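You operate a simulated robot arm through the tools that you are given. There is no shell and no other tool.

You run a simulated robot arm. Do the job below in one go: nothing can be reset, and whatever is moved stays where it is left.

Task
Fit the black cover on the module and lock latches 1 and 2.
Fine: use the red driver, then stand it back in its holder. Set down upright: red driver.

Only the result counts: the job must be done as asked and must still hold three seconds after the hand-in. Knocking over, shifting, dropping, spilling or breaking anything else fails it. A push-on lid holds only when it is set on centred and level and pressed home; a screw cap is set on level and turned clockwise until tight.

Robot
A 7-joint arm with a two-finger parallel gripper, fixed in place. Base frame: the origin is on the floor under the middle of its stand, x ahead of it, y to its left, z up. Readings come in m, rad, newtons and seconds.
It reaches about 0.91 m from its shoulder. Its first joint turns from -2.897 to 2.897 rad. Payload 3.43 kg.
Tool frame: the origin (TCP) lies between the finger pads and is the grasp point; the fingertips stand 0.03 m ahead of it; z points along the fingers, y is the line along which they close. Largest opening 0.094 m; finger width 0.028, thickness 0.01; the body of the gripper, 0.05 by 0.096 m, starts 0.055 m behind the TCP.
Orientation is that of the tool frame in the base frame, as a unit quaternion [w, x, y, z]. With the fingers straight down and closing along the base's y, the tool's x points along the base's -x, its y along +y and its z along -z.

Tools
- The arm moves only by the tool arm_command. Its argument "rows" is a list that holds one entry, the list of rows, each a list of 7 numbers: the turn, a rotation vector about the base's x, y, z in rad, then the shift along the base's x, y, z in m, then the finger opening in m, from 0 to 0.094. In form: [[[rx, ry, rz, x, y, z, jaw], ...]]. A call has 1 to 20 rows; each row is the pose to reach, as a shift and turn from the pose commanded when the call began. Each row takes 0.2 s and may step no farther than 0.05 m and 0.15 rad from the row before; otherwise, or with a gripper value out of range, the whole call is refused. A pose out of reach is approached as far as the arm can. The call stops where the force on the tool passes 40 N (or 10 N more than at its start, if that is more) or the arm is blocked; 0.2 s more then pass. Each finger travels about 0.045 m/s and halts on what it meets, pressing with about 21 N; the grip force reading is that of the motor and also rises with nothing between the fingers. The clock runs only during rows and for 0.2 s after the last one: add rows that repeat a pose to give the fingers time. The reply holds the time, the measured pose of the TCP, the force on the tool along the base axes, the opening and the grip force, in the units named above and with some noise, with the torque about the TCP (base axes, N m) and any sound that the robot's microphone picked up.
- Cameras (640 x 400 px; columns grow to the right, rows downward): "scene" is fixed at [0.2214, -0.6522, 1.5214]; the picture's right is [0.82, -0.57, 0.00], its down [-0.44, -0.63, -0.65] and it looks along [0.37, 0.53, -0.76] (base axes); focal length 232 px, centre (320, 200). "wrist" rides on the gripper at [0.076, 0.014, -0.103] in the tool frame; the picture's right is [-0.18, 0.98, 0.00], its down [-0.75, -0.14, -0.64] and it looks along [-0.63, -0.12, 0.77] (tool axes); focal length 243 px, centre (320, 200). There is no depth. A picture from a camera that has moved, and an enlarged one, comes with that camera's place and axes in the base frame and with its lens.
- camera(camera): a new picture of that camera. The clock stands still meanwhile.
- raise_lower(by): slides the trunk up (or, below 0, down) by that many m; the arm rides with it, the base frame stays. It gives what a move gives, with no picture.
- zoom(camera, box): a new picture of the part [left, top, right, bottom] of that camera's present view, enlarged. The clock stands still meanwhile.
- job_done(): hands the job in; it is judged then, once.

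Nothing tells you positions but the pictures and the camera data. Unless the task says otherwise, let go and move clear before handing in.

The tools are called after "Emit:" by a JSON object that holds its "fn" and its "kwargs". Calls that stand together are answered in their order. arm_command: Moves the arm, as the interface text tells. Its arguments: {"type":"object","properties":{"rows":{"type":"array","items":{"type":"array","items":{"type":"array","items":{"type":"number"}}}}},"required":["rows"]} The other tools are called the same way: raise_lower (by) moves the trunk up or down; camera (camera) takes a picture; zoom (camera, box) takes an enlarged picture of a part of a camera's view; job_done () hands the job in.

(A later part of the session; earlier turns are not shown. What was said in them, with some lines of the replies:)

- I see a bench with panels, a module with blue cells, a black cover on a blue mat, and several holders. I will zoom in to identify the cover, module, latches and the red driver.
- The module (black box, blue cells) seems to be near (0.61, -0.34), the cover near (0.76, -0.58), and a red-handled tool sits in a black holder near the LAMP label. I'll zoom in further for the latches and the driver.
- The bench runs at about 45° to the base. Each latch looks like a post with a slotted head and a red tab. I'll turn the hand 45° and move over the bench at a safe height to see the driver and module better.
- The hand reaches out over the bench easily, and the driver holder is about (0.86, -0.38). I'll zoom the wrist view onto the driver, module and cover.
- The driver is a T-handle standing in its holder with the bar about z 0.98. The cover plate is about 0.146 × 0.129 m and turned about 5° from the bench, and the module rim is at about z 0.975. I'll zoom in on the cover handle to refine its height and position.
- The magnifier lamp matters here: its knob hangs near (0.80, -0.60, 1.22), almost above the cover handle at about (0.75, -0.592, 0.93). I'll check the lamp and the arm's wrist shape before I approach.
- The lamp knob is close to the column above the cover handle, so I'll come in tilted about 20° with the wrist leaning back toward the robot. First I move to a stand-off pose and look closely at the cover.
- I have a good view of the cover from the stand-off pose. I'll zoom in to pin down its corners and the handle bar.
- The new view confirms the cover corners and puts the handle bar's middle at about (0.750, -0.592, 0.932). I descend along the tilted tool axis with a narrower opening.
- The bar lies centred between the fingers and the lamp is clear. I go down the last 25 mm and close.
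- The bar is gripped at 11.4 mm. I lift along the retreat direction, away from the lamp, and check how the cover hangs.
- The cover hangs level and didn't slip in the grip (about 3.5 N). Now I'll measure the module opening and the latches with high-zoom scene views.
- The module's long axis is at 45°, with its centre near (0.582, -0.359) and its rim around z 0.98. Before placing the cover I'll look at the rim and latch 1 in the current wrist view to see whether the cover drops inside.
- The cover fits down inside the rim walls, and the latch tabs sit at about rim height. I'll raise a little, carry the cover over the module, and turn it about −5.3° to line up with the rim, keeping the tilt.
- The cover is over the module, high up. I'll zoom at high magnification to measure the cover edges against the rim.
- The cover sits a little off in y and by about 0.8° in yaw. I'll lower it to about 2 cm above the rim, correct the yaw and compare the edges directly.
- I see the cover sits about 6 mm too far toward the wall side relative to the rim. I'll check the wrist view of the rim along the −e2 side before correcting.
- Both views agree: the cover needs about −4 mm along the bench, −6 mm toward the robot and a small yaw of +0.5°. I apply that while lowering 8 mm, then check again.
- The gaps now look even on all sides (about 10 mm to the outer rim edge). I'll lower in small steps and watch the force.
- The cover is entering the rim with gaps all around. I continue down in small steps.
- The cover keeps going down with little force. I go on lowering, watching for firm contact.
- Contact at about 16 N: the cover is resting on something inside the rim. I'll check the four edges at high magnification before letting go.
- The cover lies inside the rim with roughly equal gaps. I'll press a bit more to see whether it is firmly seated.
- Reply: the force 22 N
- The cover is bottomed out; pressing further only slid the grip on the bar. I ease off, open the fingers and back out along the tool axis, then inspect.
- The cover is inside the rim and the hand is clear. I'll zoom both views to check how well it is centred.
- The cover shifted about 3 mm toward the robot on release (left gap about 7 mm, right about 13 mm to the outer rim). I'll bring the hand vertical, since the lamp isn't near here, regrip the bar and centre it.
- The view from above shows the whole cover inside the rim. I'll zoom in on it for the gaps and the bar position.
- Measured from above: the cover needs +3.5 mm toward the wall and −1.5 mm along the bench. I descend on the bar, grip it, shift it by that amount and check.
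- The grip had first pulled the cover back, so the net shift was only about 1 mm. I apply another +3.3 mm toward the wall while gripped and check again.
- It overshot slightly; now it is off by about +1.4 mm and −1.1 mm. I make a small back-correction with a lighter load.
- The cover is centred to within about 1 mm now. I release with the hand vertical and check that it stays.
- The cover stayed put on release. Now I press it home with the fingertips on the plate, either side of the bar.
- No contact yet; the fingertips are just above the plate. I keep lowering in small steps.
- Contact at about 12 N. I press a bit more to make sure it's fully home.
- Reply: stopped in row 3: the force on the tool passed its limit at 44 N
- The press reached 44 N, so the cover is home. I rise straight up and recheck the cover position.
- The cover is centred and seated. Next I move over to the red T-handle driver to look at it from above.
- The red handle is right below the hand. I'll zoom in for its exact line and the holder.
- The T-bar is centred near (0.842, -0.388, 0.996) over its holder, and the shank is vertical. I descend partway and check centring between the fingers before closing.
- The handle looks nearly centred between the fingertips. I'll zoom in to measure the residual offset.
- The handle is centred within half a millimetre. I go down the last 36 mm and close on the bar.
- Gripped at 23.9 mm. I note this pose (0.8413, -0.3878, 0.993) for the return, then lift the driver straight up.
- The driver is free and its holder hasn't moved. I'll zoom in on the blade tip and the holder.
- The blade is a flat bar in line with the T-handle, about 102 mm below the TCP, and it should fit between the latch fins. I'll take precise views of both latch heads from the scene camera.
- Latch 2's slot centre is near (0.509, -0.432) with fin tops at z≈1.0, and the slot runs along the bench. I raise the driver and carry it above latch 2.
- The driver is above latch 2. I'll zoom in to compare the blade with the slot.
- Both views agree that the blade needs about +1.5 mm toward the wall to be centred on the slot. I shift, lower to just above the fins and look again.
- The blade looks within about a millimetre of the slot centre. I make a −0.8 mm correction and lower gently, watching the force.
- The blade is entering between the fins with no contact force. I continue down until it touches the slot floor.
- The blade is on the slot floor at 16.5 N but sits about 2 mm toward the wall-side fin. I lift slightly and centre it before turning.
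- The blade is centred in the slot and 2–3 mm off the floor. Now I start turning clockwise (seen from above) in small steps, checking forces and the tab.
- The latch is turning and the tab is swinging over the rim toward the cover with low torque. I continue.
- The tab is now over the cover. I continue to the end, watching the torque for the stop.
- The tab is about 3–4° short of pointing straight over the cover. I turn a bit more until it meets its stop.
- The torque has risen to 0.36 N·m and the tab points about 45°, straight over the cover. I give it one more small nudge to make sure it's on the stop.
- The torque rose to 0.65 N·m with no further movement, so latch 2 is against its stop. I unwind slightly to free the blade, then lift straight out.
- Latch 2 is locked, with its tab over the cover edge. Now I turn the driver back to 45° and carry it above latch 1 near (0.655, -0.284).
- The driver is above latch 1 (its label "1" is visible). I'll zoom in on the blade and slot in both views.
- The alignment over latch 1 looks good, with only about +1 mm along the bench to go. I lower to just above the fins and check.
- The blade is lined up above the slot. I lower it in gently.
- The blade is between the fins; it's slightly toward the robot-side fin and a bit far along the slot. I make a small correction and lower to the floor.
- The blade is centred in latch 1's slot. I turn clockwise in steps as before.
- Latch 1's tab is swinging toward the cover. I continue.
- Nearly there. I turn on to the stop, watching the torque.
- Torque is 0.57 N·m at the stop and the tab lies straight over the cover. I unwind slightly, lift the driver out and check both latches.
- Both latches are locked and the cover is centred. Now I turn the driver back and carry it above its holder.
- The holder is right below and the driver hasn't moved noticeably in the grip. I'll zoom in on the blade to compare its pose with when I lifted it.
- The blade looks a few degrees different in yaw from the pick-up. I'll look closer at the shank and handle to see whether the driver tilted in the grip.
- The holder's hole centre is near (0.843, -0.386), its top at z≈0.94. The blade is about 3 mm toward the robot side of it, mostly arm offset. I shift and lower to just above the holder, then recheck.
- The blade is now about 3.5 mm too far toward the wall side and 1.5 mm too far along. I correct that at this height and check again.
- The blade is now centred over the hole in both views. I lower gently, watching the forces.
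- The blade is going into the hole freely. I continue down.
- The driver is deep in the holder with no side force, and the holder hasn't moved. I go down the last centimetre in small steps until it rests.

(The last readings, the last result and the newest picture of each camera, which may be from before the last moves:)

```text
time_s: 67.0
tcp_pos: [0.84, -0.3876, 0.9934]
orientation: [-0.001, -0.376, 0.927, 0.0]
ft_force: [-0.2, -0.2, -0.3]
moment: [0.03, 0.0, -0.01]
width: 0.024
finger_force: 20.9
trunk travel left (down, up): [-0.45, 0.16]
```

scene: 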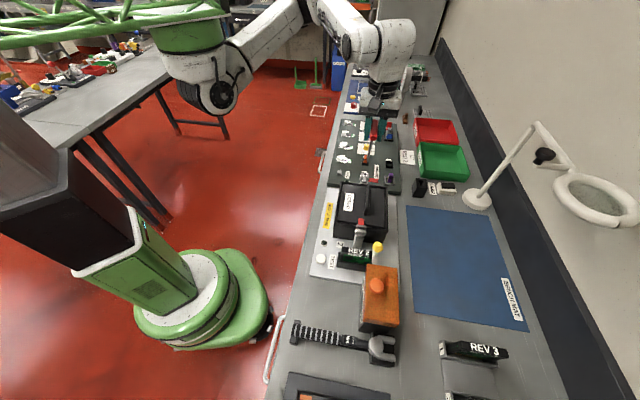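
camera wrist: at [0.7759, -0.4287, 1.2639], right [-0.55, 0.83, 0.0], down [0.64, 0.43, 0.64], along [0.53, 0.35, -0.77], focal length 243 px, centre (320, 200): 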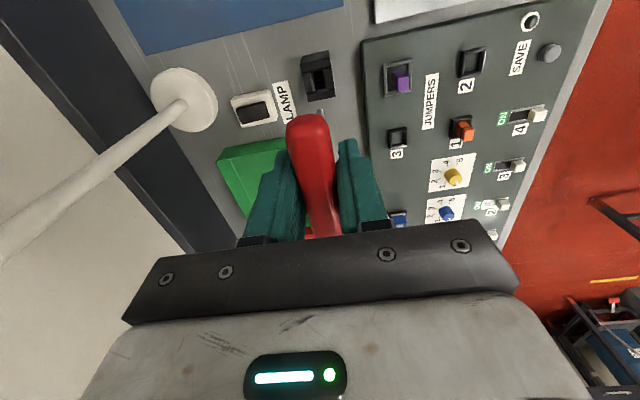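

Emit:
{"fn": "arm_command", "kwargs": {"rows": [[[0, 0, 0, 0, 0, -0.001, 0.0], [0, 0, 0, 0, 0, -0.002, 0.0], [0, 0, 0, 0, 0, -0.003, 0.0], [0, 0, 0, 0, 0, -0.003, 0.0]]]}}

Emit:
{"fn": "zoom", "kwargs": {"camera": "scene", "box": [408, 165, 448, 195]}}

```text
time_s: 68.0
tcp_pos: [0.8392, -0.3876, 0.991]
orientation: [-0.001, -0.376, 0.927, 0.0]
ft_force: [0.7, 0.6, -0.8]
moment: [0.0, 0.01, 0.01]
width: 0.024
finger_force: 20.7
trunk travel left (down, up): [-0.45, 0.16]
```

```text
13.33 times, centred on (428, 180) of scene
camera zoom: at [0.2214, -0.6522, 1.5214], right [0.82, -0.57, 0.0], down [-0.44, -0.63, -0.65], along [0.37, 0.53, -0.76], focal length 3093 px, centre (-1120, 467)
```

zoom: 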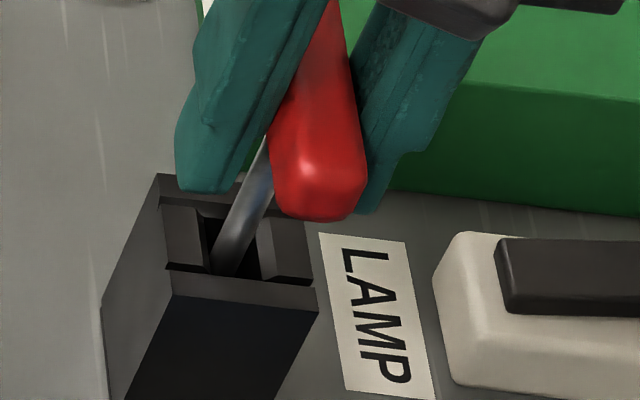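

Emit:
{"fn": "arm_command", "kwargs": {"rows": [[[0, 0, 0, 0, 0, -0.001, 0.0], [0, 0, 0, 0, 0, -0.002, 0.0], [0, 0, 0, 0, 0, -0.002, 0.0]]]}}

```text
time_s: 68.8
tcp_pos: [0.8385, -0.3885, 0.9875]
orientation: [-0.001, -0.376, 0.927, 0.0]
ft_force: [-0.2, -0.2, 0.6]
moment: [0.06, 0.03, 0.0]
width: 0.0241
finger_force: 20.4
trunk travel left (down, up): [-0.45, 0.16]
```

Emit:
{"fn": "arm_command", "kwargs": {"rows": [[[0, 0, 0, 0, 0, -0.001, 0.0], [0, 0, 0, 0, 0, -0.001, 0.0]]]}}

Emit:
{"fn": "zoom", "kwargs": {"camera": "scene", "box": [408, 165, 448, 195]}}

Emit:
{"fn": "camera", "kwargs": {"camera": "wrist"}}

```text
time_s: 69.4
tcp_pos: [0.8389, -0.3889, 0.988]
orientation: [-0.001, -0.376, 0.927, -0.002]
ft_force: [-0.6, 0.8, 9.8]
moment: [0.12, -0.04, 0.01]
width: 0.0239
finger_force: 21.4
trunk travel left (down, up): [-0.45, 0.16]
```

```text
13.33 times, centred on (428, 180) of scene
camera zoom: at [0.2214, -0.6522, 1.5214], right [0.82, -0.57, 0.0], down [-0.44, -0.63, -0.65], along [0.37, 0.53, -0.76], focal length 3093 px, centre (-1120, 467)
```

zoom: 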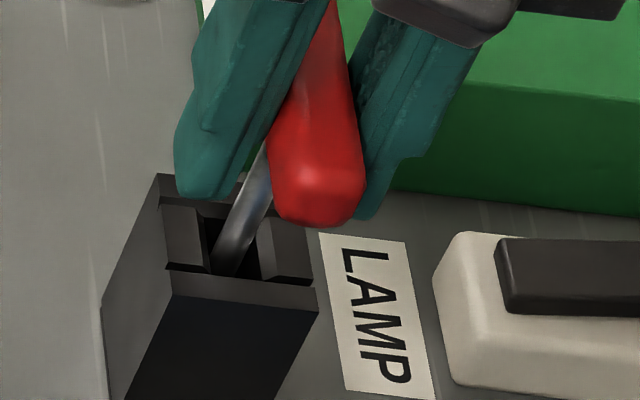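

```text
taken
camera wrist: at [0.7745, -0.4315, 1.0907], right [-0.55, 0.83, 0.0], down [0.64, 0.43, 0.64], along [0.54, 0.35, -0.77], focal length 243 px, centre (320, 200)
```

wrist: 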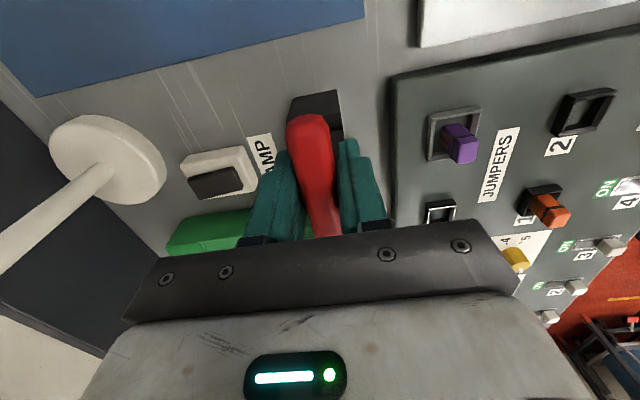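

The driver rests on the bottom of its holder (about 10 N). I ease off, open the fingers slowly and check that it stands.

Emit:
{"fn": "arm_command", "kwargs": {"rows": [[[0, 0, 0, 0, 0, 0.0008, 0.0], [0, 0, 0, 0, 0, 0.001, 0.015], [0, 0, 0, 0, 0, 0.001, 0.03], [0, 0, 0, 0, 0, 0.001, 0.045], [0, 0, 0, 0, 0, 0.001, 0.055], [0, 0, 0, 0, 0, 0.001, 0.055]]]}}

Emit:
{"fn": "camera", "kwargs": {"camera": "wrist"}}

Emit:
{"fn": "zoom", "kwargs": {"camera": "scene", "box": [400, 150, 460, 200]}}

```text
time_s: 70.8
tcp_pos: [0.8392, -0.3896, 0.9889]
orientation: [-0.001, -0.376, 0.927, 0.0]
ft_force: [0.7, 0.7, -0.5]
moment: [-0.02, -0.02, -0.03]
width: 0.0548
finger_force: 0.0
trunk travel left (down, up): [-0.45, 0.16]
```

```text
taken
camera wrist: at [0.7744, -0.4316, 1.0907], right [-0.55, 0.83, 0.0], down [0.64, 0.43, 0.64], along [0.53, 0.35, -0.77], focal length 243 px, centre (320, 200)
```

wrist: 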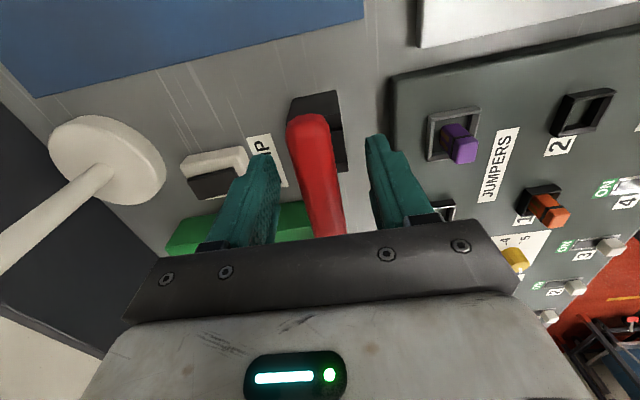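

```text
8.00 times, centred on (430, 175) of scene
camera zoom: at [0.2214, -0.6522, 1.5214], right [0.82, -0.57, 0.0], down [-0.44, -0.63, -0.65], along [0.37, 0.53, -0.76], focal length 1856 px, centre (-560, 400)
```

zoom: 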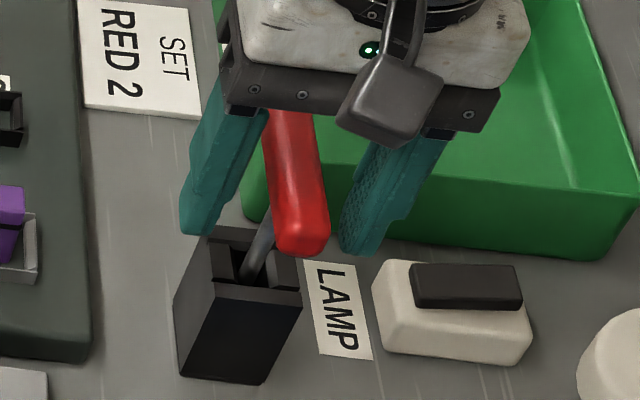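

The driver stands by itself, in the same place as at the start. I rise straight up and clear of it.

Emit:
{"fn": "arm_command", "kwargs": {"rows": [[[0, 0, 0, 0, 0, 0.015, 0.055], [0, 0, 0, 0, 0, 0.04, 0.06], [0, 0, 0, 0, 0, 0.08, 0.07], [0, 0, 0, 0, 0, 0.12, 0.07], [0, 0, 0, 0, 0, 0.15, 0.07]]]}}

Emit:
{"fn": "camera", "kwargs": {"camera": "wrist"}}

Emit:
{"fn": "zoom", "kwargs": {"camera": "scene", "box": [395, 150, 465, 200]}}

Emit:
{"fn": "zoom", "kwargs": {"camera": "scene", "box": [310, 150, 420, 260]}}

```text
time_s: 72.0
tcp_pos: [0.84, -0.3885, 1.1349]
orientation: [-0.001, -0.376, 0.927, -0.001]
ft_force: [-0.1, -0.5, 0.5]
moment: [0.01, 0.03, -0.01]
width: 0.0701
finger_force: 0.0
trunk travel left (down, up): [-0.45, 0.16]
```

```text
taken
camera wrist: at [0.7752, -0.4314, 1.2383], right [-0.55, 0.83, 0.0], down [0.64, 0.43, 0.64], along [0.53, 0.35, -0.77], focal length 243 px, centre (320, 200)
```

wrist: 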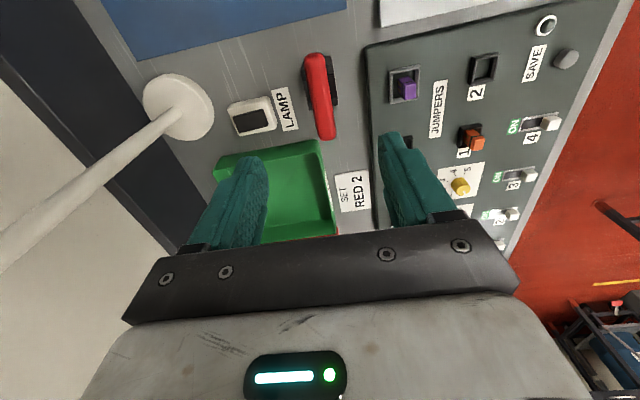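

```text
8.00 times, centred on (430, 175) of scene
camera zoom: at [0.2214, -0.6522, 1.5214], right [0.82, -0.57, 0.0], down [-0.44, -0.63, -0.65], along [0.37, 0.53, -0.76], focal length 1856 px, centre (-560, 400)
```

zoom: 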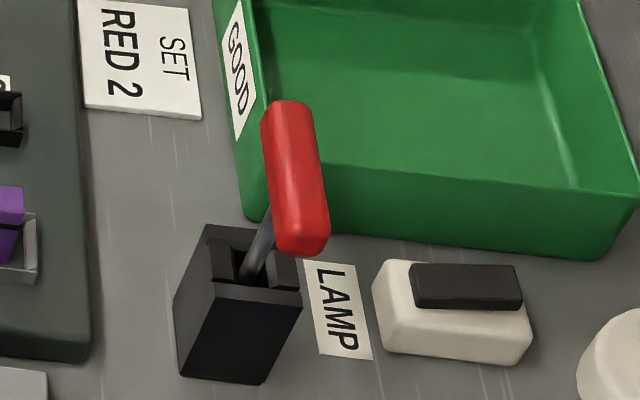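

```text
3.64 times, centred on (365, 205) of scene
camera zoom: at [0.2214, -0.6522, 1.5214], right [0.82, -0.57, 0.0], down [-0.44, -0.63, -0.65], along [0.37, 0.53, -0.76], focal length 844 px, centre (156, 182)
```

zoom: 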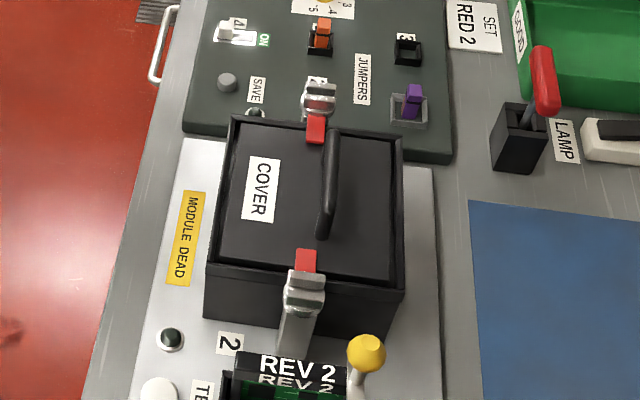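

The driver stands upright in its holder, the cover is seated and both tabs lie over it. I move the hand up and away, then do a final check.

Emit:
{"fn": "arm_command", "kwargs": {"rows": [[[0, 0, 0, 0, 0, 0.04, 0.07], [0, 0, 0, -0.03, 0.0, 0.07, 0.07], [0, 0, 0, -0.07, 0.01, 0.09, 0.07], [0, 0, 0, -0.11, 0.02, 0.11, 0.07], [0, 0, 0, -0.15, 0.03, 0.12, 0.07], [0, 0, 0, -0.19, 0.05, 0.13, 0.07], [0, 0, 0, -0.23, 0.07, 0.14, 0.07]]]}}

Emit:
{"fn": "camera", "kwargs": {"camera": "scene"}}

Emit:
{"fn": "zoom", "kwargs": {"camera": "scene", "box": [325, 165, 465, 255]}}

Emit:
{"fn": "zoom", "kwargs": {"camera": "scene", "box": [365, 178, 405, 203]}}

Emit:
{"fn": "zoom", "kwargs": {"camera": "scene", "box": [330, 208, 370, 233]}}

```text
time_s: 73.6
tcp_pos: [0.6108, -0.3188, 1.2782]
orientation: [-0.001, -0.377, 0.926, 0.0]
ft_force: [0.7, 0.2, 0.0]
moment: [0.02, -0.02, 0.03]
width: 0.0701
finger_force: 0.1
trunk travel left (down, up): [-0.45, 0.16]
```

```text
taken
```

scene: 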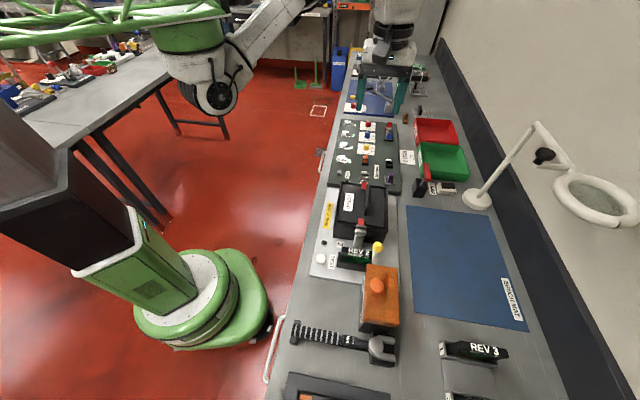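

```text
4.44 times, centred on (395, 210) of scene
camera zoom: at [0.2214, -0.6522, 1.5214], right [0.82, -0.57, 0.0], down [-0.44, -0.63, -0.65], along [0.37, 0.53, -0.76], focal length 1031 px, centre (-13, 156)
```

zoom: 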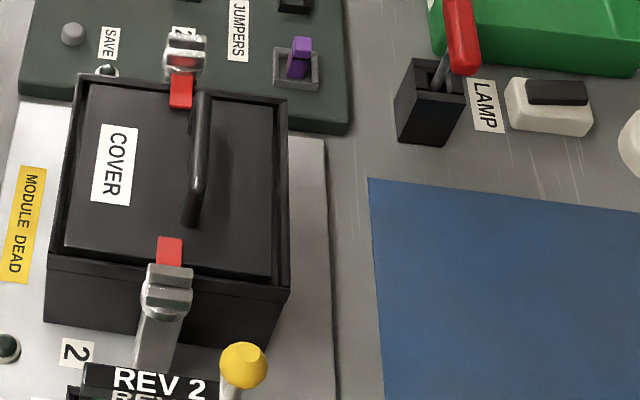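

```text
16.00 times, centred on (385, 190) of scene
camera zoom: at [0.2214, -0.6522, 1.5214], right [0.82, -0.57, 0.0], down [-0.44, -0.63, -0.65], along [0.37, 0.53, -0.76], focal length 3711 px, centre (-720, 352)
```

zoom: 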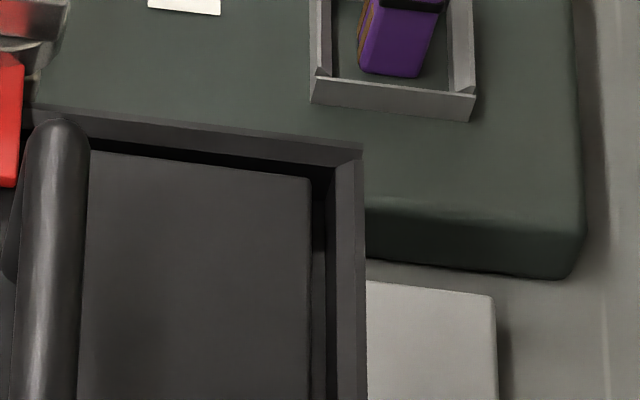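

```text
16.00 times, centred on (350, 220) of scene
camera zoom: at [0.2214, -0.6522, 1.5214], right [0.82, -0.57, 0.0], down [-0.44, -0.63, -0.65], along [0.37, 0.53, -0.76], focal length 3711 px, centre (-160, -128)
```

zoom: 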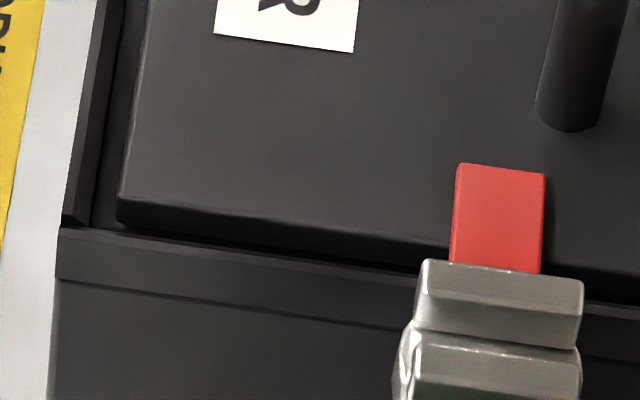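

The final check shows the black cover seated and centred in the module, with latch 1 and latch 2 turned so their tabs lie over it. The red driver stands upright in its holder, nothing else has moved, and the hand is clear. I hand in the job.

Emit:
{"fn": "job_done", "kwargs": {}}

```text
The job is handed in.
```

The black cover is on the module, latches 1 and 2 are locked, and the red driver is standing upright in its holder. I've handed the job in, and the result has not come back yet.

- **Cover:** it sits inside the module rim, centred to about 1 mm, and I pressed it home to 44 N.
- **Latches:** I turned both clockwise with the red driver until they met their stops. Both tabs now lie straight over the cover.
- **Driver:** it slid up a few millimetres in the grip while turning the latches. It went back to the bottom of its holder, and its handle is within about 2 mm of where it started.

The final pictures showed nothing else knocked over or out of place, and the hand was clear when I handed in.
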